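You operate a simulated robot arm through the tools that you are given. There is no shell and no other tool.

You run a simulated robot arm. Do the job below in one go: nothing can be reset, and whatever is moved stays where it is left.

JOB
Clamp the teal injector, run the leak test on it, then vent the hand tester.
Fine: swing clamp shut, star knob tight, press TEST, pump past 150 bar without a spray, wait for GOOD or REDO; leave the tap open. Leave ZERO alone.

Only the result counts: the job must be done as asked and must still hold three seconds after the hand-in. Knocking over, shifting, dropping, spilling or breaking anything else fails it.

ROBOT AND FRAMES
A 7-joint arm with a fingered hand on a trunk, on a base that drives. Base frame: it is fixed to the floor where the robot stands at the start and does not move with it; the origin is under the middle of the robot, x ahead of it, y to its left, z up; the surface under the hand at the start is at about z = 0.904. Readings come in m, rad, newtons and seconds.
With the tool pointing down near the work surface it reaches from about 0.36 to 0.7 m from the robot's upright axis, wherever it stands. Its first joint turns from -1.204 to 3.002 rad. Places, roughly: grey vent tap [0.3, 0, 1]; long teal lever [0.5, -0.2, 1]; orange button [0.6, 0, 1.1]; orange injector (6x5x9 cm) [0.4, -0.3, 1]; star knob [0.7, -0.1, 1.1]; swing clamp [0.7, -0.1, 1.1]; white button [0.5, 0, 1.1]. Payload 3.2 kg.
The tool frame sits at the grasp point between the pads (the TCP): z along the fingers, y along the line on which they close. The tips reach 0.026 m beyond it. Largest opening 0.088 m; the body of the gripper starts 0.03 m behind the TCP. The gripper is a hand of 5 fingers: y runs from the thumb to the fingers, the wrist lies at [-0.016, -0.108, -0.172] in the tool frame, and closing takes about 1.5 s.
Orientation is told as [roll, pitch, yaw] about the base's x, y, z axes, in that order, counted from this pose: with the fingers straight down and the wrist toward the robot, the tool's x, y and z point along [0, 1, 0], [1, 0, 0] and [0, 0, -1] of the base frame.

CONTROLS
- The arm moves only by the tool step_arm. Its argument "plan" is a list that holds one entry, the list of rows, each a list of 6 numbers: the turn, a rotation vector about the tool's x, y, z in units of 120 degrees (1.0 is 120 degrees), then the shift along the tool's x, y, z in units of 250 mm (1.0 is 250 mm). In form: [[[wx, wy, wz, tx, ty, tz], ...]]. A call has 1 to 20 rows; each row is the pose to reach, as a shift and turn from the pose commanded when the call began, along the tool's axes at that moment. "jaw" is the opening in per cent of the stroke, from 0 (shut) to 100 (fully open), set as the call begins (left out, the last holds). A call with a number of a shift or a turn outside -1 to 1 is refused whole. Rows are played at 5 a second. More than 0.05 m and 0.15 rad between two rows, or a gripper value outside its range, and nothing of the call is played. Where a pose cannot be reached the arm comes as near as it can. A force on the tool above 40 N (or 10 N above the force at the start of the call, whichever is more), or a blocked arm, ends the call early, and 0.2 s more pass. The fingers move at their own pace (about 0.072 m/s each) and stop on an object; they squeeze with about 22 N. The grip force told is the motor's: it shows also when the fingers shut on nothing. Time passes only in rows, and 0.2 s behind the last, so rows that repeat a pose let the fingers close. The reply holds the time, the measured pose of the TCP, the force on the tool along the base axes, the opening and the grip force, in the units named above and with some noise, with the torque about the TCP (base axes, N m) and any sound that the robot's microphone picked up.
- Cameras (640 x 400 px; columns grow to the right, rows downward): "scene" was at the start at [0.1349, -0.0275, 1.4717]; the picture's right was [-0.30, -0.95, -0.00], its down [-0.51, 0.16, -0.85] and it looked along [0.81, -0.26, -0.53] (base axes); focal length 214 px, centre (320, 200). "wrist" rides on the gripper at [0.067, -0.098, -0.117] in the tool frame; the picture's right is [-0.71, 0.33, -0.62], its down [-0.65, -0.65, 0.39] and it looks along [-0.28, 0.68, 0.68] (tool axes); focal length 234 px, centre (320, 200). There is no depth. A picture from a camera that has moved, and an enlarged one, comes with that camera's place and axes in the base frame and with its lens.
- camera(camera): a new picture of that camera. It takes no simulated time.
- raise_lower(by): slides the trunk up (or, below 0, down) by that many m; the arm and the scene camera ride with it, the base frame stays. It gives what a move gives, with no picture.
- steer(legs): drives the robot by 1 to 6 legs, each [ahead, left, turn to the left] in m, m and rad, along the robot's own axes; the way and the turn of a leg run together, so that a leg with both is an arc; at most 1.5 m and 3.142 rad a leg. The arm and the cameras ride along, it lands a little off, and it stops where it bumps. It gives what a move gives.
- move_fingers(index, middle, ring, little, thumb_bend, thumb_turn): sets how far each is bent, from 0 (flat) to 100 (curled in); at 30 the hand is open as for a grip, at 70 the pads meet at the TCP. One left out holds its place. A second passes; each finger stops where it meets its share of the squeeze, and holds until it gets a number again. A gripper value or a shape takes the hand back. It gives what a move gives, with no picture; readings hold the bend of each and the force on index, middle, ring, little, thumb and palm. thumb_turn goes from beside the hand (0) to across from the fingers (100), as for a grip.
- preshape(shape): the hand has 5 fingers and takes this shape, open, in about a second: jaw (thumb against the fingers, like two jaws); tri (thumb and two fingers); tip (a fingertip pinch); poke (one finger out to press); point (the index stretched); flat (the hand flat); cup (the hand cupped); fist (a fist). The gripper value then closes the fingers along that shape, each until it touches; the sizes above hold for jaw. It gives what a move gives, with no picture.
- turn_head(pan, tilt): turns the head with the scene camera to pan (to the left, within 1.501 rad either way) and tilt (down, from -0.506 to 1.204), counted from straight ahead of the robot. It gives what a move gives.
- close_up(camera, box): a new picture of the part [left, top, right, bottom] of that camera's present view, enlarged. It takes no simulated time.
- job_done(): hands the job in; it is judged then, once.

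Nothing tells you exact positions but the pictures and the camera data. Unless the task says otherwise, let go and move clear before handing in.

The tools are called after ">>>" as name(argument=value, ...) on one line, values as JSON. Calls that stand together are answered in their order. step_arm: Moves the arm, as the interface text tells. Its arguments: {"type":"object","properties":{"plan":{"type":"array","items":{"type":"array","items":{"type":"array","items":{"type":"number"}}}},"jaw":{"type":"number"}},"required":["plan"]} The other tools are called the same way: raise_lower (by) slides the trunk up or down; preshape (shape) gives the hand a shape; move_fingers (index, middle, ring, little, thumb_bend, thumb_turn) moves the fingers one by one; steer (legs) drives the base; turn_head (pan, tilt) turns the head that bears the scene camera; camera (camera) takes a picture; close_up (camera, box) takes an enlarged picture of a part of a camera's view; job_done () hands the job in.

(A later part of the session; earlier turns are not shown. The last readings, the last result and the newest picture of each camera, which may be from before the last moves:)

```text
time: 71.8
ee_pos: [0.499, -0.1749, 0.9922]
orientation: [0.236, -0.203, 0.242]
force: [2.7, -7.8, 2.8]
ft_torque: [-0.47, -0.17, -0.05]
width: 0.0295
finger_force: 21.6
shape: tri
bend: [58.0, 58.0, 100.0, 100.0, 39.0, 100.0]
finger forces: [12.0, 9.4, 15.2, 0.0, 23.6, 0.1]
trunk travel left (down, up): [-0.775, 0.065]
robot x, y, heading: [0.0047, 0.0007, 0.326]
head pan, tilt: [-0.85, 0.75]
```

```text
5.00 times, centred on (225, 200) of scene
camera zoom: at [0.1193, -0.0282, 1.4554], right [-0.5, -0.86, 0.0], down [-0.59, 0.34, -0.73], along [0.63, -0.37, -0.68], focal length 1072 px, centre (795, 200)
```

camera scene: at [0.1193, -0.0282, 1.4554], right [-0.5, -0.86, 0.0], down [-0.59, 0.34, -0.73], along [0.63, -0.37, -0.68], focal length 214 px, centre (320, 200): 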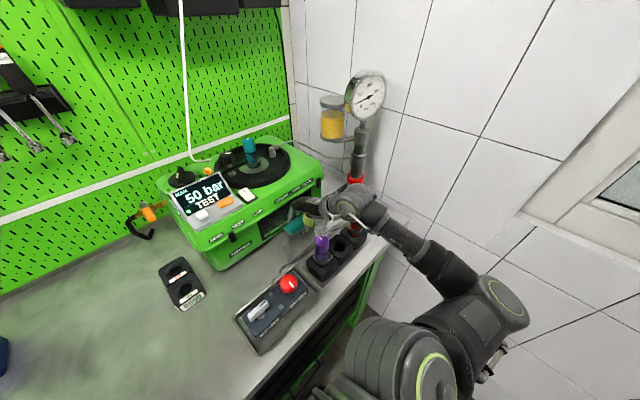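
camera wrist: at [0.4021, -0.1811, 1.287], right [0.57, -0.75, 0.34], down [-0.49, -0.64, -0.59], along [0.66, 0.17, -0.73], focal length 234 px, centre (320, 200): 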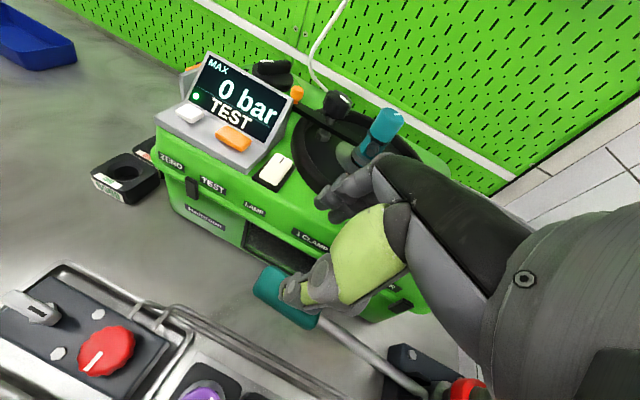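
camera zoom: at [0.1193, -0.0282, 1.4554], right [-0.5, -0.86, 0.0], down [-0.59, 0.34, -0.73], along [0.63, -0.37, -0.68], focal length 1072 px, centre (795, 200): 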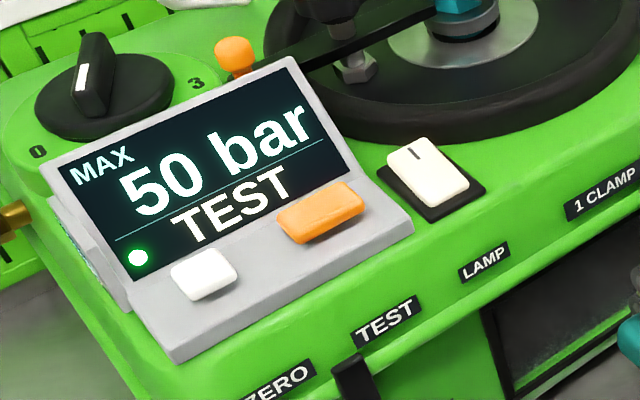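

50 bar already on the screen with a 3 cm stroke, so the tap is closed and the pump works. I'll continue the down-stroke slowly by another 0.1 rad.

>>> step_arm(plan=[[[0, -0.0094, -0.002, -0.0002, -0.0038, 0.0183], [0, -0.0187, -0.0039, -0.0008, -0.0077, 0.0365], [0, -0.028, -0.0059, -0.0017, -0.0115, 0.0548], [0, -0.0374, -0.0079, -0.003, -0.0154, 0.073], [0, -0.0468, -0.0098, -0.0047, -0.0192, 0.0912]]], jaw=0)

>>> camera(camera="scene")

>>> close_up(camera="scene", box=[170, 160, 280, 240])

>>> close_up(camera="scene", box=[310, 60, 410, 140])

>>> close_up(camera="scene", box=[260, 160, 400, 280])

```text
time: 73.0
ee_pos: [0.4978, -0.1737, 0.9693]
orientation: [0.135, -0.207, 0.263]
force: [6.0, -13.3, 3.7]
ft_torque: [-0.61, -0.27, -0.13]
width: 0.0291
finger_force: 22.2
shape: tri
bend: [58.0, 58.0, 100.0, 100.0, 39.0, 100.0]
finger forces: [12.9, 10.0, 19.2, 0.1, 24.0, 0.0]
trunk travel left (down, up): [-0.775, 0.065]
robot x, y, heading: [0.0021, 0.0007, 0.322]
head pan, tilt: [-0.85, 0.75]
```

```text
taken
camera scene: at [0.1202, -0.03, 1.4553], right [-0.5, -0.86, 0.0], down [-0.59, 0.34, -0.73], along [0.63, -0.37, -0.68], focal length 214 px, centre (320, 200)
```

scene: 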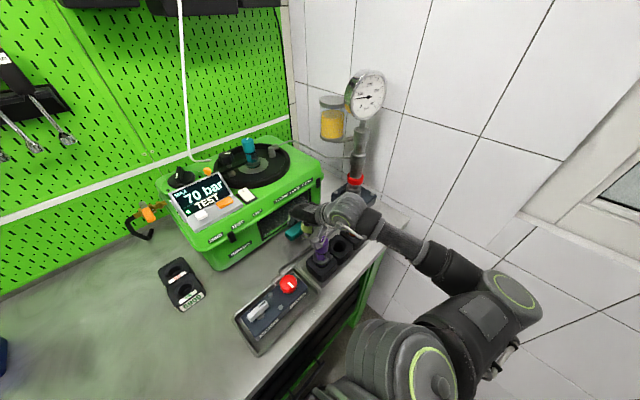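

```text
5.00 times, centred on (225, 200) of scene
camera zoom: at [0.1202, -0.03, 1.4553], right [-0.5, -0.86, 0.0], down [-0.59, 0.34, -0.73], along [0.63, -0.37, -0.68], focal length 1072 px, centre (795, 200)
```

zoom: 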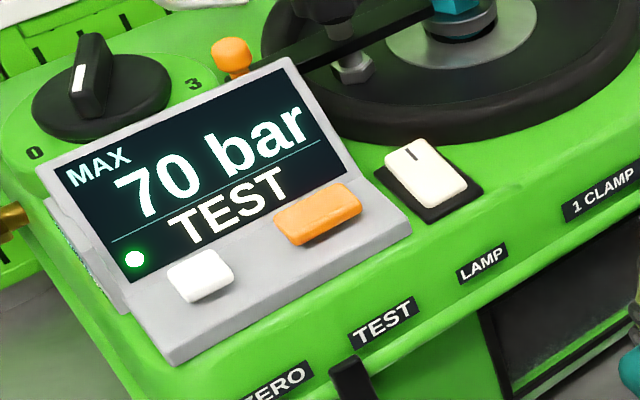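

```text
5.00 times, centred on (360, 100) of scene
camera zoom: at [0.1202, -0.03, 1.4553], right [-0.5, -0.86, 0.0], down [-0.59, 0.34, -0.73], along [0.63, -0.37, -0.68], focal length 1072 px, centre (120, 700)
```

zoom: 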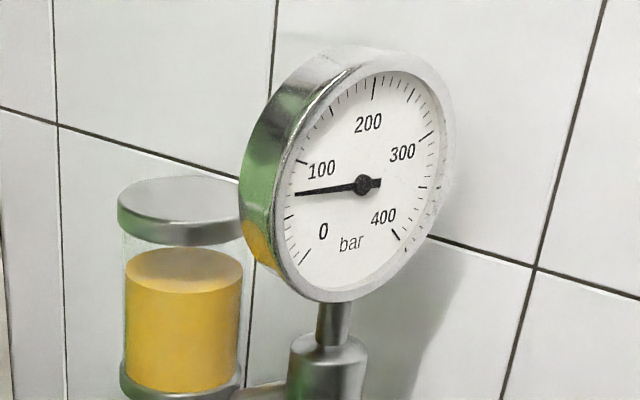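

```text
3.33 times, centred on (330, 220) of scene
camera zoom: at [0.1202, -0.03, 1.4553], right [-0.5, -0.86, 0.0], down [-0.59, 0.34, -0.73], along [0.63, -0.37, -0.68], focal length 715 px, centre (287, 133)
```

zoom: 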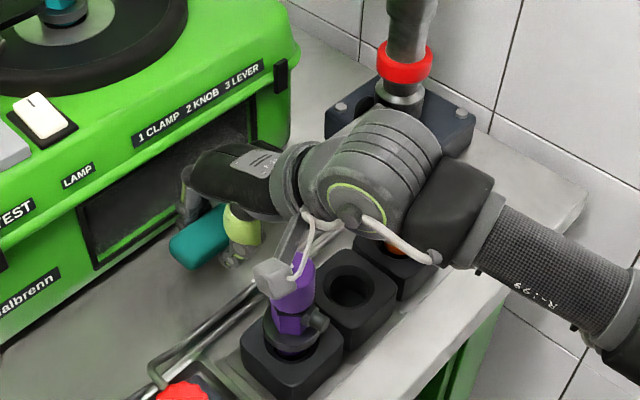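

70 bar. The hand is getting low near the purple injector's top, so I won't go lower; I'll raise the lever along the same arc back to its start angle and see whether the pressure holds.

>>> step_arm(plan=[[[0, 0.0129, 0.0027, -0.0004, 0.0053, -0.0251], [0, 0.0257, 0.0054, -0.0014, 0.0106, -0.0502], [0, 0.0386, 0.0081, -0.0032, 0.0158, -0.0753], [0, 0.0514, 0.0108, -0.0056, 0.0211, -0.1003], [0, 0.0643, 0.0135, -0.0088, 0.0263, -0.1252], [0, 0.0771, 0.0162, -0.0126, 0.0316, -0.15], [0, 0.09, 0.0189, -0.0173, 0.0367, -0.1747], [0, 0.1029, 0.0216, -0.0225, 0.0419, -0.1993]]], jaw=0)

>>> camera(camera="scene")

>>> close_up(camera="scene", box=[310, 60, 410, 140])

>>> close_up(camera="scene", box=[250, 150, 390, 270])

```text
time: 74.8
ee_pos: [0.5003, -0.1801, 1.0201]
orientation: [0.36, -0.195, 0.22]
force: [2.8, -4.3, 1.2]
ft_torque: [-0.3, -0.12, -0.08]
width: 0.0295
finger_force: 21.8
shape: tri
bend: [58.0, 58.0, 100.0, 100.0, 39.0, 100.0]
finger forces: [12.7, 9.4, 10.1, 0.1, 22.2, 0.1]
trunk travel left (down, up): [-0.775, 0.065]
robot x, y, heading: [0.0, -0.0002, 0.326]
head pan, tilt: [-0.85, 0.75]
```

```text
taken
camera scene: at [0.1197, -0.0273, 1.4553], right [-0.5, -0.87, 0.0], down [-0.59, 0.34, -0.73], along [0.63, -0.37, -0.68], focal length 214 px, centre (320, 200)
```

scene: 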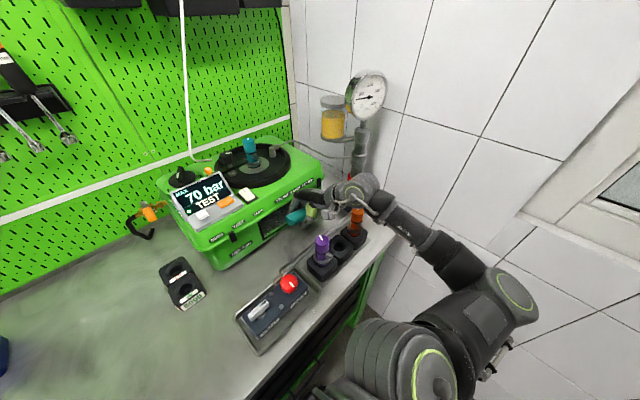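

```text
5.00 times, centred on (360, 100) of scene
camera zoom: at [0.1197, -0.0273, 1.4553], right [-0.5, -0.87, 0.0], down [-0.59, 0.34, -0.73], along [0.63, -0.37, -0.68], focal length 1072 px, centre (120, 700)
```

zoom: 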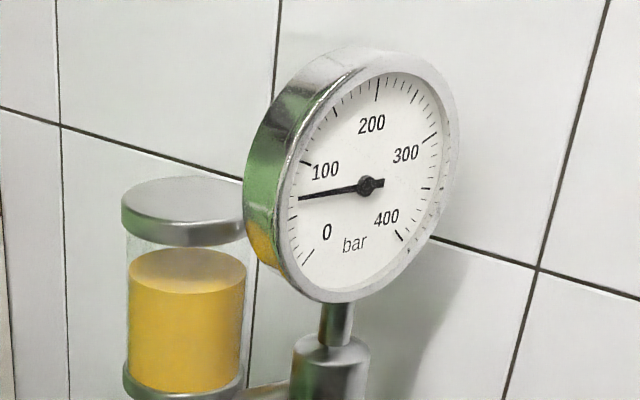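

```text
3.33 times, centred on (320, 210) of scene
camera zoom: at [0.1197, -0.0273, 1.4553], right [-0.5, -0.87, 0.0], down [-0.59, 0.34, -0.73], along [0.63, -0.37, -0.68], focal length 715 px, centre (320, 167)
```

zoom: 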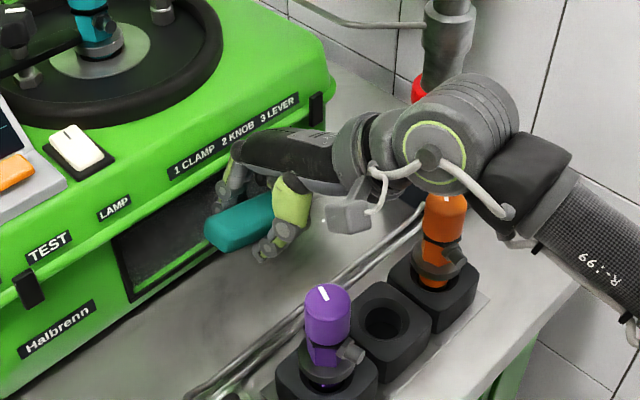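

Pressure holds near 70 bar on the up-stroke. Second down-stroke: 0.12 rad first, then check.

>>> step_arm(plan=[[[0, -0.0094, -0.002, -0.0002, -0.0038, 0.0183], [0, -0.0187, -0.0039, -0.0008, -0.0077, 0.0365], [0, -0.028, -0.0059, -0.0017, -0.0115, 0.0548], [0, -0.0374, -0.0079, -0.003, -0.0154, 0.073], [0, -0.0468, -0.0098, -0.0047, -0.0192, 0.0912], [0, -0.056, -0.0118, -0.0067, -0.023, 0.1093]]], jaw=0)

>>> close_up(camera="scene", box=[170, 160, 280, 240])

>>> close_up(camera="scene", box=[310, 60, 410, 140])

```text
time: 76.2
ee_pos: [0.4988, -0.1752, 0.9927]
orientation: [0.235, -0.203, 0.243]
force: [3.5, -5.2, 2.0]
ft_torque: [-0.37, -0.14, -0.05]
width: 0.0295
finger_force: 21.9
shape: tri
bend: [58.0, 58.0, 100.0, 100.0, 39.0, 100.0]
finger forces: [12.7, 9.5, 13.0, 0.1, 22.3, 0.0]
trunk travel left (down, up): [-0.775, 0.065]
robot x, y, heading: [0.0005, 0.0005, 0.325]
head pan, tilt: [-0.85, 0.75]
```

```text
5.00 times, centred on (225, 200) of scene
camera zoom: at [0.1198, -0.0275, 1.4553], right [-0.5, -0.86, 0.0], down [-0.59, 0.34, -0.73], along [0.63, -0.37, -0.68], focal length 1072 px, centre (795, 200)
```

zoom: 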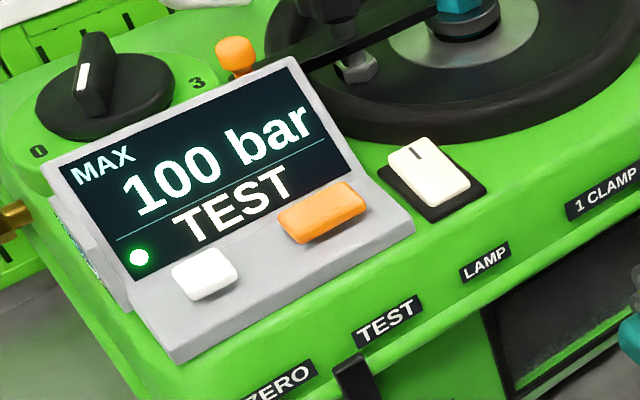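

```text
5.00 times, centred on (360, 100) of scene
camera zoom: at [0.1198, -0.0275, 1.4553], right [-0.5, -0.86, 0.0], down [-0.59, 0.34, -0.73], along [0.63, -0.37, -0.68], focal length 1072 px, centre (120, 700)
```

zoom: 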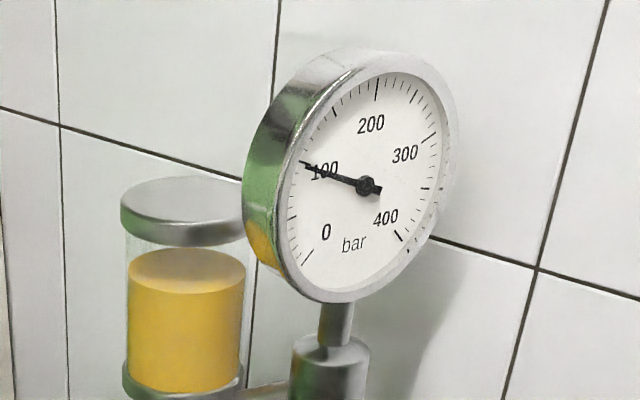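

100 bar. Continuing this stroke another 0.1 rad.

>>> step_arm(plan=[[[0, -0.0094, -0.002, -0.0002, -0.0038, 0.0183], [0, -0.0187, -0.0039, -0.0008, -0.0077, 0.0365], [0, -0.028, -0.0059, -0.0017, -0.0115, 0.0548], [0, -0.0374, -0.0079, -0.003, -0.0154, 0.073], [0, -0.0468, -0.0098, -0.0047, -0.0192, 0.0912]]], jaw=0)

>>> close_up(camera="scene", box=[170, 160, 280, 240])

>>> close_up(camera="scene", box=[310, 60, 410, 140])

```text
time: 77.4
ee_pos: [0.4979, -0.1724, 0.9699]
orientation: [0.133, -0.206, 0.265]
force: [10.1, -14.2, 3.5]
ft_torque: [-0.66, -0.27, -0.13]
width: 0.0291
finger_force: 21.8
shape: tri
bend: [58.0, 58.0, 100.0, 100.0, 39.0, 100.0]
finger forces: [14.3, 10.8, 20.8, 0.0, 23.2, 0.1]
trunk travel left (down, up): [-0.775, 0.065]
robot x, y, heading: [0.0004, 0.0005, 0.322]
head pan, tilt: [-0.85, 0.75]
```

```text
5.00 times, centred on (225, 200) of scene
camera zoom: at [0.1215, -0.0303, 1.4551], right [-0.5, -0.86, 0.0], down [-0.59, 0.34, -0.73], along [0.63, -0.36, -0.68], focal length 1072 px, centre (795, 200)
```

zoom: 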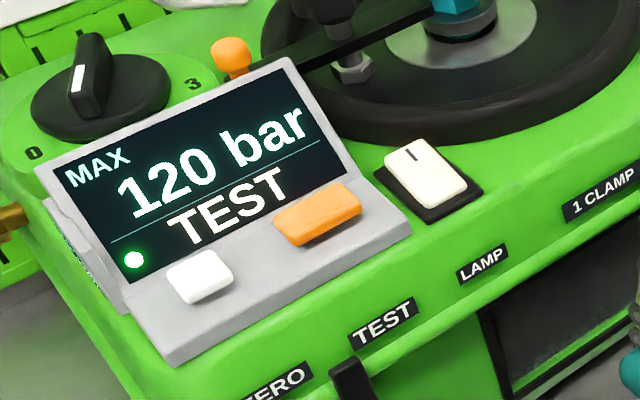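

```text
5.00 times, centred on (360, 100) of scene
camera zoom: at [0.1215, -0.0303, 1.4551], right [-0.5, -0.86, 0.0], down [-0.59, 0.34, -0.73], along [0.63, -0.36, -0.68], focal length 1072 px, centre (120, 700)
```

zoom: 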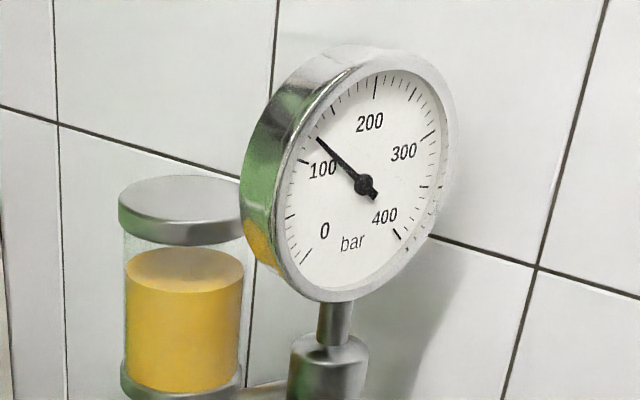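

120 bar. I'll raise the lever again and take a third, careful stroke to get past 150.

>>> step_arm(plan=[[[0, 0.0129, 0.0027, -0.0004, 0.0053, -0.0251], [0, 0.0257, 0.0054, -0.0014, 0.0106, -0.0502], [0, 0.0386, 0.0081, -0.0032, 0.0158, -0.0753], [0, 0.0514, 0.0108, -0.0056, 0.0211, -0.1003], [0, 0.0643, 0.0135, -0.0088, 0.0263, -0.1252], [0, 0.0771, 0.0162, -0.0126, 0.0316, -0.15], [0, 0.09, 0.0189, -0.0173, 0.0367, -0.1747], [0, 0.1029, 0.0216, -0.0225, 0.0419, -0.1993]]], jaw=0)

>>> step_arm(plan=[[[0, -0.0094, -0.002, -0.0002, -0.0038, 0.0183], [0, -0.0187, -0.0039, -0.0008, -0.0077, 0.0365], [0, -0.028, -0.0059, -0.0017, -0.0115, 0.0548], [0, -0.0374, -0.0079, -0.003, -0.0154, 0.073], [0, -0.0468, -0.0098, -0.0047, -0.0192, 0.0912], [0, -0.056, -0.0118, -0.0067, -0.023, 0.1093]]], jaw=0)

>>> close_up(camera="scene", box=[170, 160, 280, 240])

>>> close_up(camera="scene", box=[310, 60, 410, 140])

```text
time: 79.2
ee_pos: [0.4997, -0.1802, 1.0187]
orientation: [0.358, -0.192, 0.221]
force: [1.3, -3.4, 0.7]
ft_torque: [-0.36, -0.14, -0.07]
width: 0.0293
finger_force: 22.0
shape: tri
bend: [58.0, 58.0, 100.0, 100.0, 39.0, 100.0]
finger forces: [11.9, 8.9, 11.7, 0.0, 22.7, 0.0]
trunk travel left (down, up): [-0.775, 0.065]
robot x, y, heading: [0.0018, 0.0011, 0.328]
head pan, tilt: [-0.85, 0.75]
```

```text
time: 80.6
ee_pos: [0.498, -0.1745, 0.9929]
orientation: [0.236, -0.202, 0.242]
force: [2.6, -6.9, 2.6]
ft_torque: [-0.43, -0.19, -0.06]
width: 0.0294
finger_force: 22.1
shape: tri
bend: [58.0, 58.0, 100.0, 100.0, 39.0, 100.0]
finger forces: [12.2, 9.5, 14.9, 0.0, 23.2, 0.1]
trunk travel left (down, up): [-0.775, 0.065]
robot x, y, heading: [-0.0027, -0.003, 0.327]
head pan, tilt: [-0.85, 0.75]
```

```text
5.00 times, centred on (225, 200) of scene
camera zoom: at [0.1196, -0.0285, 1.4553], right [-0.5, -0.86, 0.0], down [-0.59, 0.34, -0.73], along [0.63, -0.37, -0.68], focal length 1072 px, centre (795, 200)
```

zoom: 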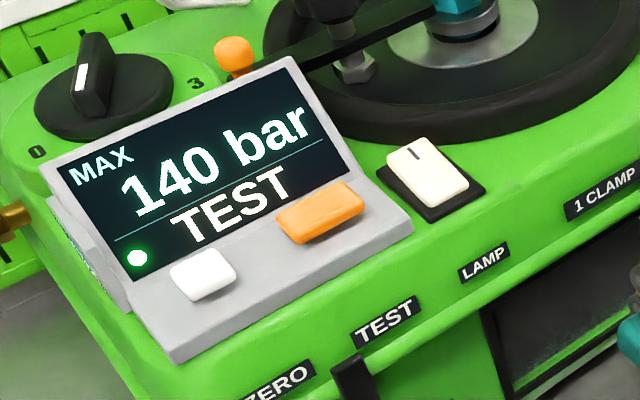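

```text
5.00 times, centred on (360, 100) of scene
camera zoom: at [0.1196, -0.0285, 1.4553], right [-0.5, -0.86, 0.0], down [-0.59, 0.34, -0.73], along [0.63, -0.37, -0.68], focal length 1072 px, centre (120, 700)
```

zoom: 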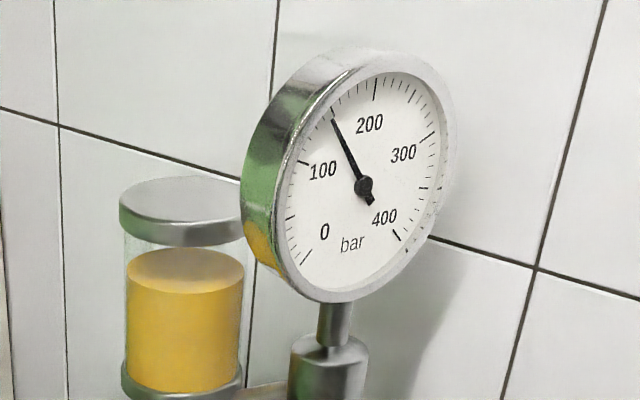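

140 bar. A little more: another 0.06 rad, then check.

>>> step_arm(plan=[[[0, -0.0094, -0.002, -0.0002, -0.0038, 0.0183], [0, -0.0187, -0.0039, -0.0008, -0.0077, 0.0365], [0, -0.028, -0.0059, -0.0017, -0.0115, 0.0548]]], jaw=0)

>>> close_up(camera="scene", box=[170, 160, 280, 240])

>>> close_up(camera="scene", box=[310, 60, 410, 140])

```text
time: 81.4
ee_pos: [0.4989, -0.1738, 0.9782]
orientation: [0.174, -0.206, 0.253]
force: [7.8, -13.1, 3.8]
ft_torque: [-0.71, -0.35, -0.15]
width: 0.029
finger_force: 21.9
shape: tri
bend: [58.0, 58.0, 100.0, 100.0, 39.0, 100.0]
finger forces: [13.3, 10.5, 22.6, 0.1, 24.0, 0.0]
trunk travel left (down, up): [-0.775, 0.065]
robot x, y, heading: [-0.0016, -0.0012, 0.328]
head pan, tilt: [-0.85, 0.75]
```

```text
5.00 times, centred on (225, 200) of scene
camera zoom: at [0.1208, -0.03, 1.4552], right [-0.5, -0.86, 0.0], down [-0.59, 0.34, -0.73], along [0.63, -0.37, -0.68], focal length 1072 px, centre (795, 200)
```

zoom: 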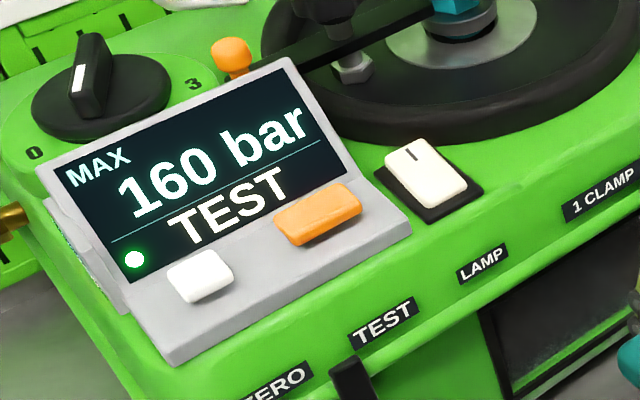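

```text
5.00 times, centred on (360, 100) of scene
camera zoom: at [0.1208, -0.03, 1.4552], right [-0.5, -0.86, 0.0], down [-0.59, 0.34, -0.73], along [0.63, -0.37, -0.68], focal length 1072 px, centre (120, 700)
```

zoom: 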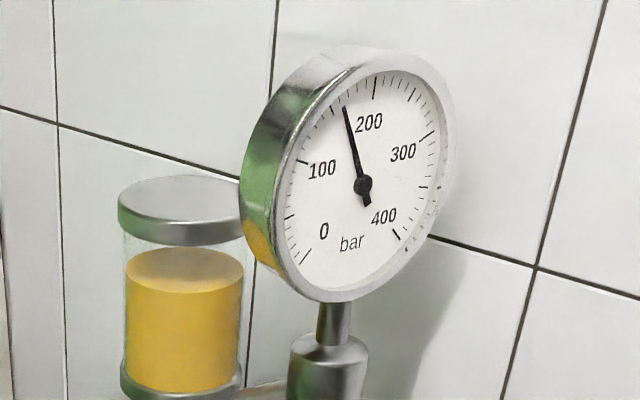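

160 bar with no spray heard or seen. I'll hold still and wait for the verdict.

>>> step_arm(plan=[[[0, 0, 0, 0, 0, 0], [0, 0, 0, 0, 0, 0], [0, 0, 0, 0, 0, 0], [0, 0, 0, 0, 0, 0], [0, 0, 0, 0, 0, 0], [0, 0, 0, 0, 0, 0], [0, 0, 0, 0, 0, 0], [0, 0, 0, 0, 0, 0], [0, 0, 0, 0, 0, 0], [0, 0, 0, 0, 0, 0]]], jaw=0)

>>> close_up(camera="scene", box=[170, 160, 280, 240])

>>> close_up(camera="scene", box=[310, 60, 410, 140])

```text
time: 83.6
ee_pos: [0.4975, -0.1732, 0.9781]
orientation: [0.175, -0.205, 0.254]
force: [8.2, -15.1, 3.4]
ft_torque: [-0.69, -0.37, -0.19]
width: 0.0291
finger_force: 22.3
shape: tri
bend: [58.0, 58.0, 100.0, 100.0, 39.0, 100.0]
finger forces: [13.5, 10.8, 22.4, 0.0, 24.0, 0.0]
trunk travel left (down, up): [-0.775, 0.065]
robot x, y, heading: [-0.0008, 0.0025, 0.323]
head pan, tilt: [-0.85, 0.75]
```

```text
5.00 times, centred on (225, 200) of scene
camera zoom: at [0.1208, -0.0306, 1.4552], right [-0.5, -0.86, 0.0], down [-0.59, 0.34, -0.73], along [0.63, -0.36, -0.68], focal length 1072 px, centre (795, 200)
```

zoom: 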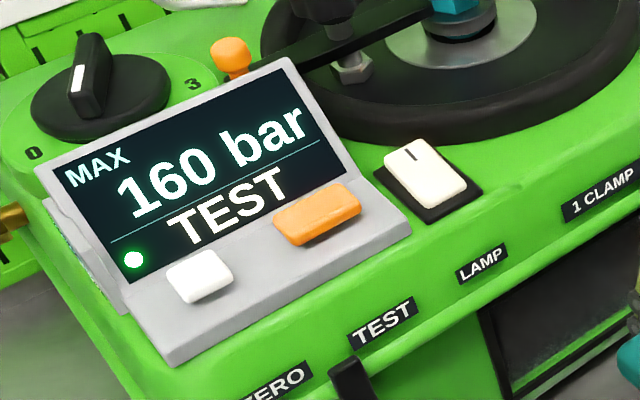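

```text
5.00 times, centred on (360, 100) of scene
camera zoom: at [0.1208, -0.0306, 1.4552], right [-0.5, -0.86, 0.0], down [-0.59, 0.34, -0.73], along [0.63, -0.36, -0.68], focal length 1072 px, centre (120, 700)
```

zoom: 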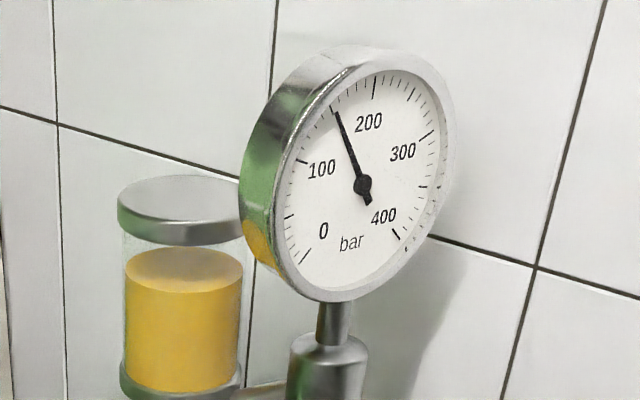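

Still TEST; the gauge has sunk to about 150 by itself, so the injector may be leaking. I'll keep waiting without touching the lever.

>>> step_arm(plan=[[[0, 0, 0, 0, 0, 0], [0, 0, 0, 0, 0, 0], [0, 0, 0, 0, 0, 0], [0, 0, 0, 0, 0, 0], [0, 0, 0, 0, 0, 0], [0, 0, 0, 0, 0, 0], [0, 0, 0, 0, 0, 0], [0, 0, 0, 0, 0, 0], [0, 0, 0, 0, 0, 0], [0, 0, 0, 0, 0, 0]]], jaw=0)

>>> close_up(camera="scene", box=[170, 160, 280, 240])

>>> close_up(camera="scene", box=[310, 60, 410, 140])

```text
time: 85.8
ee_pos: [0.4992, -0.1726, 0.9779]
orientation: [0.173, -0.206, 0.255]
force: [7.7, -14.9, 4.3]
ft_torque: [-0.62, -0.37, -0.16]
width: 0.0289
finger_force: 21.6
shape: tri
bend: [58.0, 58.0, 100.0, 100.0, 39.0, 100.0]
finger forces: [13.4, 10.6, 22.4, 0.0, 24.0, 0.1]
trunk travel left (down, up): [-0.775, 0.065]
robot x, y, heading: [-0.0002, 0.0, 0.32]
head pan, tilt: [-0.85, 0.75]
```

```text
5.00 times, centred on (225, 200) of scene
camera zoom: at [0.1208, -0.0306, 1.4552], right [-0.5, -0.86, 0.0], down [-0.59, 0.34, -0.73], along [0.63, -0.36, -0.68], focal length 1072 px, centre (795, 200)
```

zoom: 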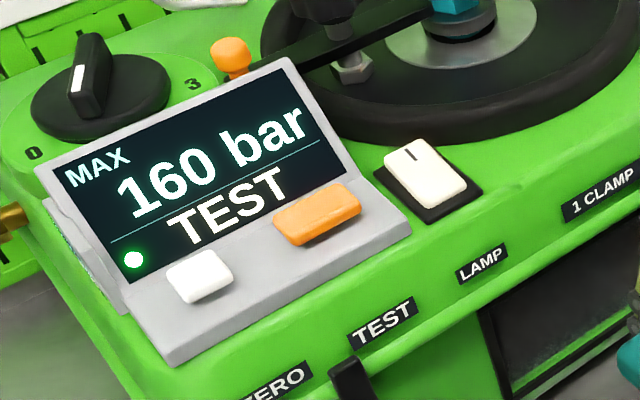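

```text
5.00 times, centred on (360, 100) of scene
camera zoom: at [0.1208, -0.0306, 1.4552], right [-0.5, -0.86, 0.0], down [-0.59, 0.34, -0.73], along [0.63, -0.36, -0.68], focal length 1072 px, centre (120, 700)
```

zoom: 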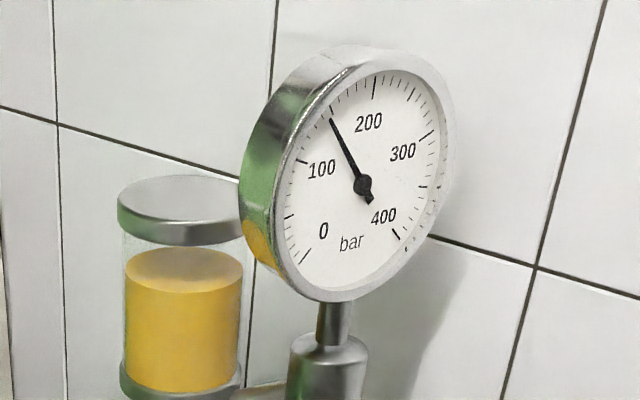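

Still TEST, gauge around 143. Waiting longer.

>>> step_arm(plan=[[[0, 0, 0, 0, 0, 0], [0, 0, 0, 0, 0, 0], [0, 0, 0, 0, 0, 0], [0, 0, 0, 0, 0, 0], [0, 0, 0, 0, 0, 0], [0, 0, 0, 0, 0, 0], [0, 0, 0, 0, 0, 0], [0, 0, 0, 0, 0, 0], [0, 0, 0, 0, 0, 0], [0, 0, 0, 0, 0, 0], [0, 0, 0, 0, 0, 0], [0, 0, 0, 0, 0, 0], [0, 0, 0, 0, 0, 0], [0, 0, 0, 0, 0, 0], [0, 0, 0, 0, 0, 0]]], jaw=0)

>>> close_up(camera="scene", box=[170, 160, 280, 240])

>>> close_up(camera="scene", box=[310, 60, 410, 140])

```text
time: 89.0
ee_pos: [0.4976, -0.1734, 0.9775]
orientation: [0.175, -0.207, 0.256]
force: [7.7, -14.8, 3.7]
ft_torque: [-0.65, -0.35, -0.19]
width: 0.0292
finger_force: 21.5
shape: tri
bend: [58.0, 58.0, 100.0, 100.0, 39.0, 100.0]
finger forces: [13.3, 10.6, 22.4, 0.0, 24.0, 0.0]
trunk travel left (down, up): [-0.775, 0.065]
robot x, y, heading: [0.0014, 0.0008, 0.331]
head pan, tilt: [-0.85, 0.75]
```

```text
5.00 times, centred on (225, 200) of scene
camera zoom: at [0.1208, -0.0306, 1.4552], right [-0.5, -0.86, 0.0], down [-0.59, 0.34, -0.73], along [0.63, -0.36, -0.68], focal length 1072 px, centre (795, 200)
```

zoom: 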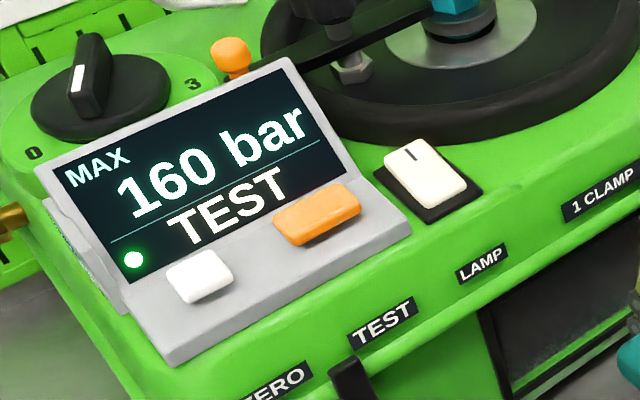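

```text
5.00 times, centred on (360, 100) of scene
camera zoom: at [0.1208, -0.0306, 1.4552], right [-0.5, -0.86, 0.0], down [-0.59, 0.34, -0.73], along [0.63, -0.36, -0.68], focal length 1072 px, centre (120, 700)
```

zoom: 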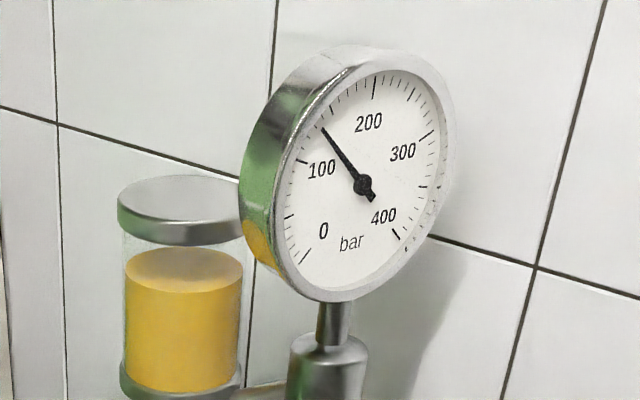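

Gauge about 133 and still TEST; waiting on.

>>> step_arm(plan=[[[0, 0, 0, 0, 0, 0], [0, 0, 0, 0, 0, 0], [0, 0, 0, 0, 0, 0], [0, 0, 0, 0, 0, 0], [0, 0, 0, 0, 0, 0], [0, 0, 0, 0, 0, 0], [0, 0, 0, 0, 0, 0], [0, 0, 0, 0, 0, 0], [0, 0, 0, 0, 0, 0], [0, 0, 0, 0, 0, 0], [0, 0, 0, 0, 0, 0], [0, 0, 0, 0, 0, 0], [0, 0, 0, 0, 0, 0], [0, 0, 0, 0, 0, 0], [0, 0, 0, 0, 0, 0]]], jaw=0)

>>> close_up(camera="scene", box=[170, 160, 280, 240])

>>> close_up(camera="scene", box=[310, 60, 410, 140])

```text
time: 92.2
ee_pos: [0.499, -0.1735, 0.9784]
orientation: [0.176, -0.206, 0.254]
force: [8.3, -16.1, 3.3]
ft_torque: [-0.65, -0.32, -0.19]
width: 0.0287
finger_force: 21.7
shape: tri
bend: [58.0, 58.0, 100.0, 100.0, 39.0, 100.0]
finger forces: [13.4, 10.7, 22.3, 0.1, 24.0, 0.1]
trunk travel left (down, up): [-0.775, 0.065]
robot x, y, heading: [-0.0013, -0.0012, 0.322]
head pan, tilt: [-0.85, 0.75]
```

```text
5.00 times, centred on (225, 200) of scene
camera zoom: at [0.1208, -0.0306, 1.4552], right [-0.5, -0.86, 0.0], down [-0.59, 0.34, -0.73], along [0.63, -0.36, -0.68], focal length 1072 px, centre (795, 200)
```

zoom: 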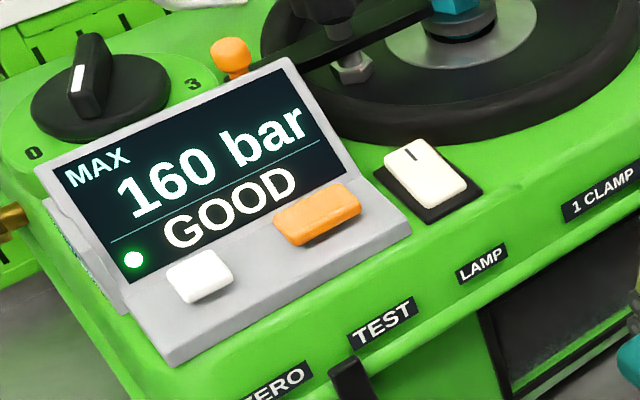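

```text
5.00 times, centred on (360, 100) of scene
camera zoom: at [0.1208, -0.0306, 1.4552], right [-0.5, -0.86, 0.0], down [-0.59, 0.34, -0.73], along [0.63, -0.36, -0.68], focal length 1072 px, centre (120, 700)
```

zoom: 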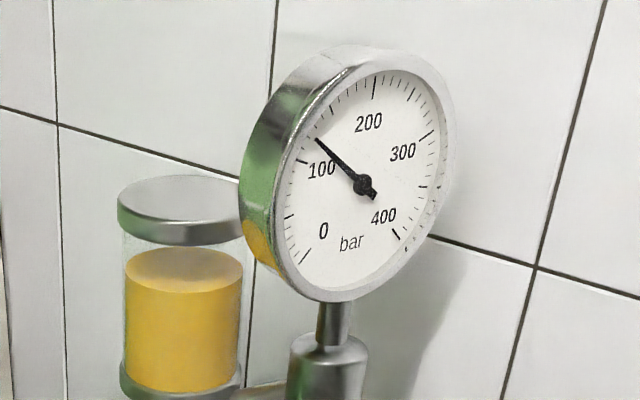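

The verdict is GOOD. I'll bring the lever gently back to its starting angle, then release it and lift away.

>>> step_arm(plan=[[[0, 0.0129, 0.0027, -0.0004, 0.0053, -0.0251], [0, 0.0257, 0.0054, -0.0014, 0.0106, -0.0502], [0, 0.0386, 0.0081, -0.0032, 0.0158, -0.0753], [0, 0.0514, 0.0108, -0.0056, 0.0211, -0.1003], [0, 0.0643, 0.0135, -0.0088, 0.0263, -0.1252], [0, 0.0771, 0.0162, -0.0126, 0.0316, -0.15], [0, 0.0842, 0.0177, -0.0151, 0.0344, -0.1635]]], jaw=0)

>>> step_arm(plan=[[[0, 0, 0, 0, 0, 0], [0, 0, 0, 0, 0, 0], [0, 0, 0, 0, 0, 0], [0, 0, 0, 0, 0, 0], [0, 0, 0, 0, 0, 0]]], jaw=68)

>>> close_up(camera="scene", box=[250, 130, 390, 250])

```text
time: 93.8
ee_pos: [0.5005, -0.1796, 1.0202]
orientation: [0.358, -0.195, 0.223]
force: [4.0, 0.5, 2.4]
ft_torque: [-0.3, -0.16, -0.05]
width: 0.0287
finger_force: 22.2
shape: tri
bend: [58.0, 58.0, 100.0, 100.0, 39.0, 100.0]
finger forces: [13.2, 9.7, 11.4, 0.1, 21.7, 0.0]
trunk travel left (down, up): [-0.775, 0.065]
robot x, y, heading: [0.0029, -0.0005, 0.323]
head pan, tilt: [-0.85, 0.75]
```

```text
time: 95.0
ee_pos: [0.4999, -0.1803, 1.0194]
orientation: [0.356, -0.196, 0.22]
force: [-0.6, -0.2, 0.8]
ft_torque: [-0.02, -0.04, 0.01]
width: 0.0592
finger_force: 0.0
shape: tri
bend: [42.0, 36.0, 99.0, 99.0, 7.0, 99.0]
finger forces: [0.1, 0.0, 0.8, 0.0, 0.0, 0.1]
trunk travel left (down, up): [-0.775, 0.065]
robot x, y, heading: [0.0001, -0.0066, 0.324]
head pan, tilt: [-0.85, 0.75]
```

```text
3.33 times, centred on (320, 190) of scene
camera zoom: at [0.1188, -0.0261, 1.4554], right [-0.5, -0.86, 0.0], down [-0.59, 0.34, -0.73], along [0.63, -0.37, -0.68], focal length 715 px, centre (320, 233)
```

zoom: 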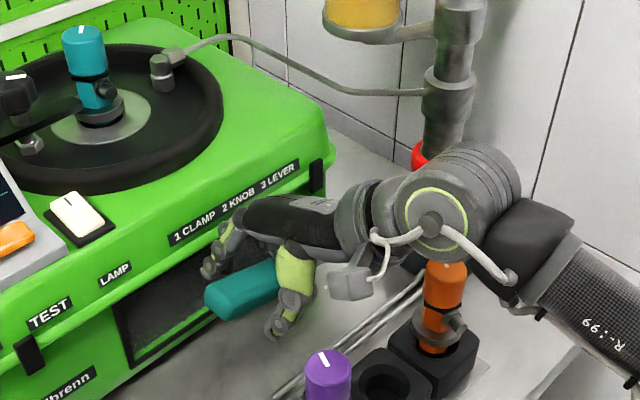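

Released cleanly and the lever stays up. I'll lift straight up, level the hand, and look at the vent tap.

>>> step_arm(plan=[[[0, 0, 0, 0.041, 0.023, -0.11], [0, 0, 0, 0.095, 0.054, -0.257], [0, 0, 0, 0.15, 0.085, -0.404], [0, 0, 0, 0.205, 0.117, -0.55], [0, -0.05, 0, 0.246, 0.14, -0.66], [0.05, -0.1, 0, 0.246, 0.14, -0.66], [0.1, -0.15, 0, 0.246, 0.14, -0.66], [0.1, -0.167, 0, 0.246, 0.14, -0.66]]], jaw=68)

>>> turn_head(pan=-0.5, tilt=0.95)

>>> camera(camera="scene")

>>> camera(camera="wrist")

```text
time: 96.8
ee_pos: [0.5, -0.1817, 1.1999]
orientation: [0.002, 0.008, 0.257]
force: [-0.5, -0.1, 0.3]
ft_torque: [0.01, 0.04, 0.01]
width: 0.0598
finger_force: 0.0
shape: tri
bend: [42.0, 36.0, 99.0, 99.0, 7.0, 99.0]
finger forces: [0.0, 0.1, 0.0, 0.0, 0.0, 0.1]
trunk travel left (down, up): [-0.775, 0.065]
robot x, y, heading: [-0.0026, -0.0012, 0.324]
head pan, tilt: [-0.85, 0.75]
```

```text
time: 97.6
ee_pos: [0.4993, -0.1805, 1.1997]
orientation: [0.004, 0.009, 0.258]
force: [-0.2, 0.1, -0.1]
ft_torque: [0.01, 0.01, -0.01]
width: 0.0594
finger_force: 0.0
shape: tri
bend: [42.0, 36.0, 99.0, 99.0, 7.0, 99.0]
finger forces: [0.0, 0.0, 0.0, 0.1, 0.1, 0.0]
trunk travel left (down, up): [-0.775, 0.065]
robot x, y, heading: [-0.0019, 0.0041, 0.324]
head pan, tilt: [-0.499, 0.949]
```

```text
taken
camera scene: at [0.1191, 0.0027, 1.4399], right [-0.17, -0.98, 0.0], down [-0.8, 0.14, -0.58], along [0.57, -0.1, -0.81], focal length 214 px, centre (320, 200)
```

scene: 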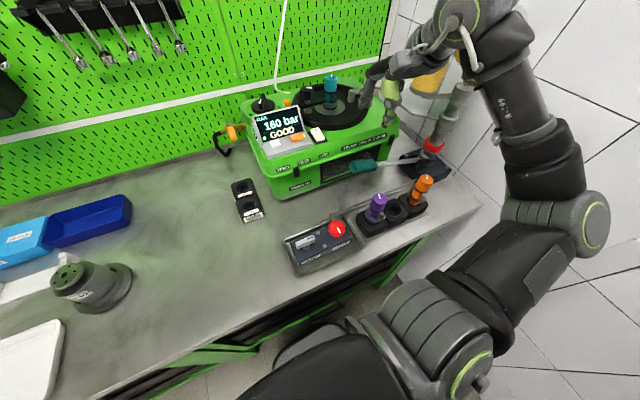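

```text
taken
camera wrist: at [0.3897, -0.1404, 1.3165], right [0.51, -0.6, 0.62], down [-0.47, -0.79, -0.38], along [0.72, -0.1, -0.69], focal length 234 px, centre (320, 200)
```

wrist: 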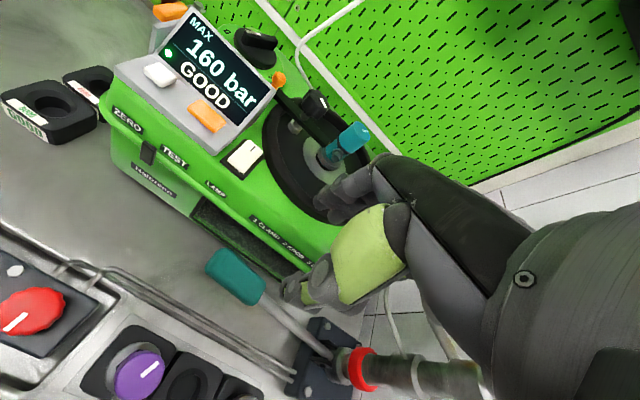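

The test is done (GOOD shown). The vent tap at ~[0.34, 0, 0.96] is too close to the robot's axis for the arm, so I'll raise the hand a bit and back the robot up 10 cm.

>>> step_arm(plan=[[[0, 0, 0, 0, -0.1, -0.15], [0, 0, 0, 0.05, -0.2, -0.3]]], jaw=68)

>>> steer(legs=[[-0.1, 0, 0]])

>>> camera(camera="scene")

>>> camera(camera="wrist")

```text
time: 98.2
ee_pos: [0.4506, -0.1783, 1.2758]
orientation: [0.003, 0.011, 0.258]
force: [0.2, -0.1, 0.6]
ft_torque: [0.0, 0.02, -0.03]
width: 0.0596
finger_force: 0.1
shape: tri
bend: [42.0, 36.0, 99.0, 99.0, 7.0, 99.0]
finger forces: [0.0, 0.1, 0.0, 0.0, 0.1, 0.0]
trunk travel left (down, up): [-0.775, 0.065]
robot x, y, heading: [-0.0006, 0.0015, 0.328]
head pan, tilt: [-0.499, 0.949]
```

```text
time: 99.4
ee_pos: [0.3606, -0.2095, 1.2751]
orientation: [0.003, 0.011, 0.259]
force: [1.1, -0.3, -0.3]
ft_torque: [0.0, -0.03, 0.0]
width: 0.0594
finger_force: 0.2
shape: tri
bend: [42.0, 36.0, 99.0, 99.0, 7.0, 99.0]
finger forces: [0.0, 0.0, 0.0, 0.1, 0.1, 0.0]
trunk travel left (down, up): [-0.775, 0.065]
robot x, y, heading: [-0.0945, -0.0343, 0.33]
head pan, tilt: [-0.499, 0.949]
```

```text
taken
camera scene: at [0.0263, -0.0281, 1.4399], right [-0.17, -0.99, 0.0], down [-0.8, 0.14, -0.58], along [0.57, -0.1, -0.81], focal length 214 px, centre (320, 200)
```

scene: 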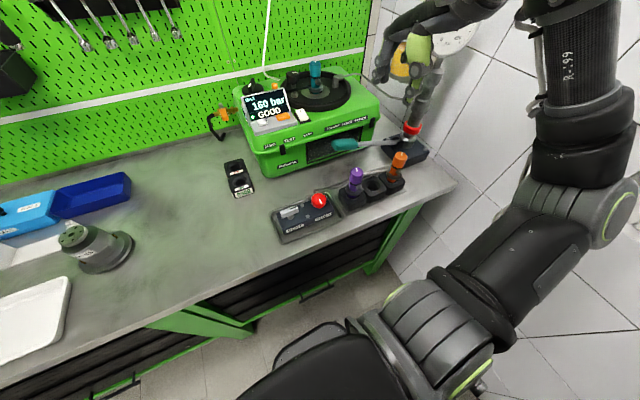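

```text
taken
camera wrist: at [0.2499, -0.1701, 1.3915], right [0.51, -0.6, 0.62], down [-0.47, -0.8, -0.38], along [0.72, -0.09, -0.69], focal length 234 px, centre (320, 200)
```

wrist: 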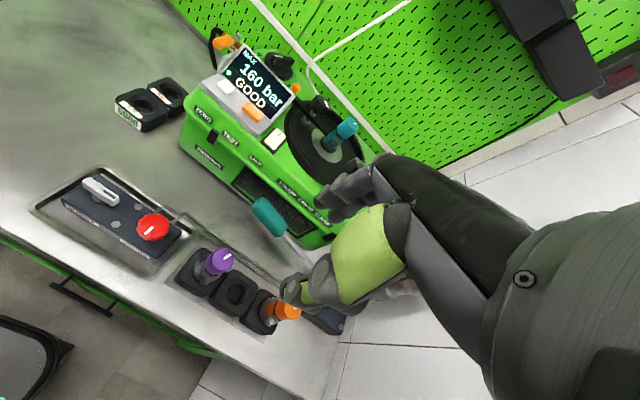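

Good view of the tap block now. Zooming in on it from both cameras.

>>> close_up(camera="wrist", box=[40, 160, 190, 270])

>>> close_up(camera="scene", box=[260, 180, 350, 250])

>>> close_up(camera="scene", box=[230, 80, 330, 150])

```text
3.64 times, centred on (115, 215) of wrist
camera zoom: at [0.2499, -0.1701, 1.3915], right [0.51, -0.6, 0.62], down [-0.47, -0.8, -0.38], along [0.72, -0.09, -0.69], focal length 852 px, centre (1066, 146)
```

zoom: 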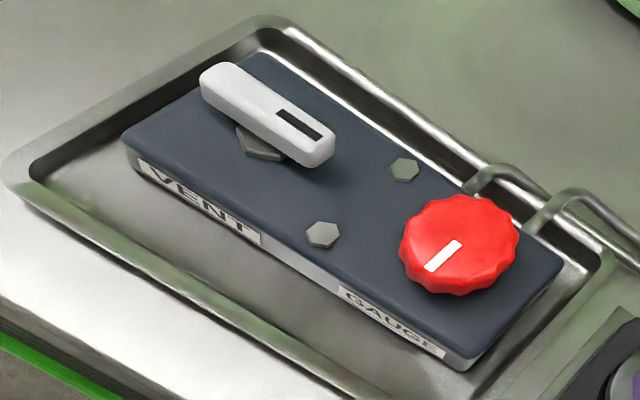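

```text
5.71 times, centred on (305, 215) of scene
camera zoom: at [0.0263, -0.0281, 1.4399], right [-0.17, -0.99, 0.0], down [-0.8, 0.14, -0.58], along [0.57, -0.1, -0.81], focal length 1226 px, centre (406, 114)
```

zoom: 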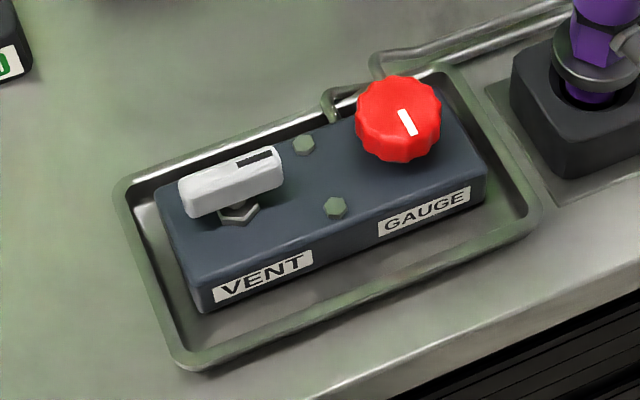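

```text
5.71 times, centred on (280, 115) of scene
camera zoom: at [0.0263, -0.0281, 1.4399], right [-0.17, -0.99, 0.0], down [-0.8, 0.14, -0.58], along [0.57, -0.1, -0.81], focal length 1226 px, centre (549, 686)
```

zoom: 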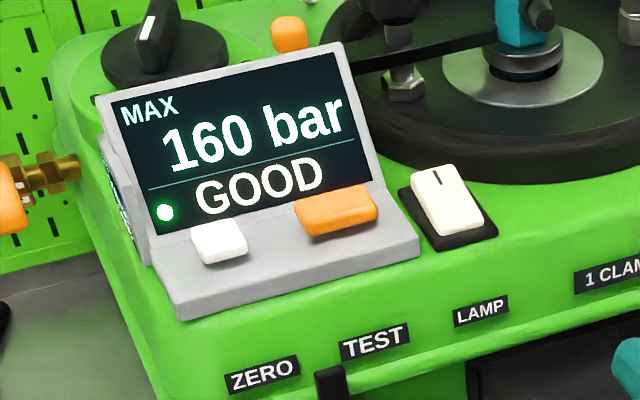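

The tap handle is a bar (~5 cm, centred at [0.340, 0.001, 0.96]) lying parallel to the block, pivoting at its middle. I'll form the single index finger again and bring it near the left end of the handle.

>>> move_fingers(index=65, middle=100, ring=100, little=100, thumb_bend=0, thumb_turn=0)

>>> step_arm(plan=[[[0, 0, 0, 0.109, -0.003, 0.1], [0, 0, 0, 0.218, -0.006, 0.2], [0, 0, 0, 0.327, -0.01, 0.31], [0, 0, 0, 0.436, -0.013, 0.42], [0, 0, 0, 0.545, -0.016, 0.53], [0, 0, 0, 0.654, -0.02, 0.64], [0, 0, 0, 0.763, -0.023, 0.75], [0, 0, 0, 0.874, -0.027, 0.86]]])

>>> camera(camera="scene")

>>> camera(camera="wrist")

```text
time: 100.4
ee_pos: [0.359, -0.2097, 1.2749]
orientation: [0.002, 0.009, 0.262]
force: [0.1, 0.5, 0.0]
ft_torque: [-0.01, -0.03, 0.01]
width: 0.1072
finger_force: 0.0
shape: fingers
bend: [65.0, 100.0, 100.0, 100.0, 1.0, 0.0]
finger forces: [0.1, 0.0, 0.0, 0.0, 0.0, 0.0]
trunk travel left (down, up): [-0.775, 0.065]
robot x, y, heading: [-0.0926, -0.0326, 0.327]
head pan, tilt: [-0.499, 0.949]
```

```text
time: 102.2
ee_pos: [0.3022, 0.0043, 1.0626]
orientation: [0.002, 0.012, 0.26]
force: [0.2, -0.5, 0.0]
ft_torque: [-0.04, -0.02, 0.01]
width: 0.107
finger_force: 0.0
shape: fingers
bend: [65.0, 100.0, 100.0, 100.0, 1.0, 0.0]
finger forces: [0.0, 0.1, 0.0, 0.1, 0.0, 0.0]
out of reach, approached as far as the arm can: row 7, 8
trunk travel left (down, up): [-0.775, 0.065]
robot x, y, heading: [-0.0947, -0.0325, 0.331]
head pan, tilt: [-0.499, 0.949]
```

```text
taken
camera scene: at [0.0268, -0.0259, 1.4398], right [-0.17, -0.99, 0.0], down [-0.8, 0.14, -0.58], along [0.57, -0.1, -0.81], focal length 214 px, centre (320, 200)
```

scene: 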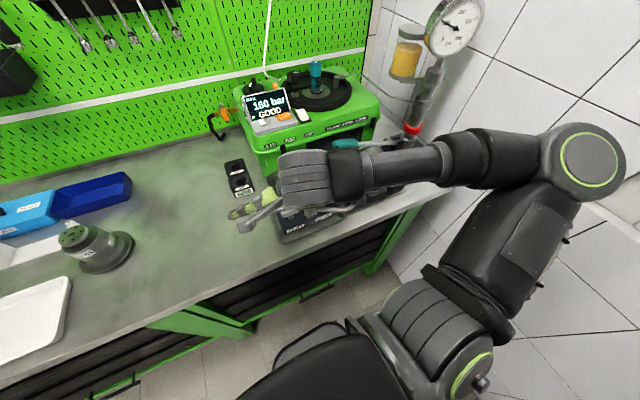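

```text
taken
camera wrist: at [0.1918, 0.044, 1.1798], right [0.51, -0.6, 0.62], down [-0.47, -0.8, -0.38], along [0.72, -0.1, -0.69], focal length 234 px, centre (320, 200)
```

wrist: 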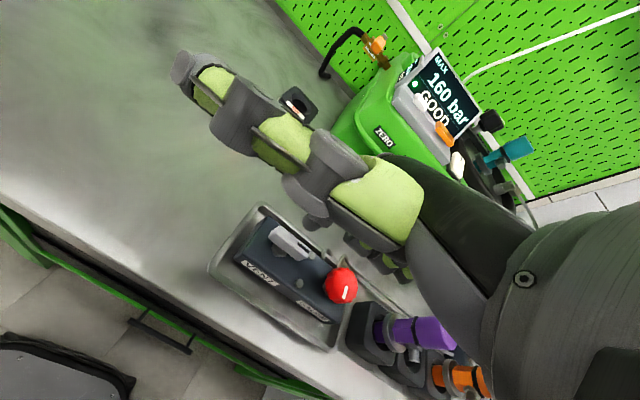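

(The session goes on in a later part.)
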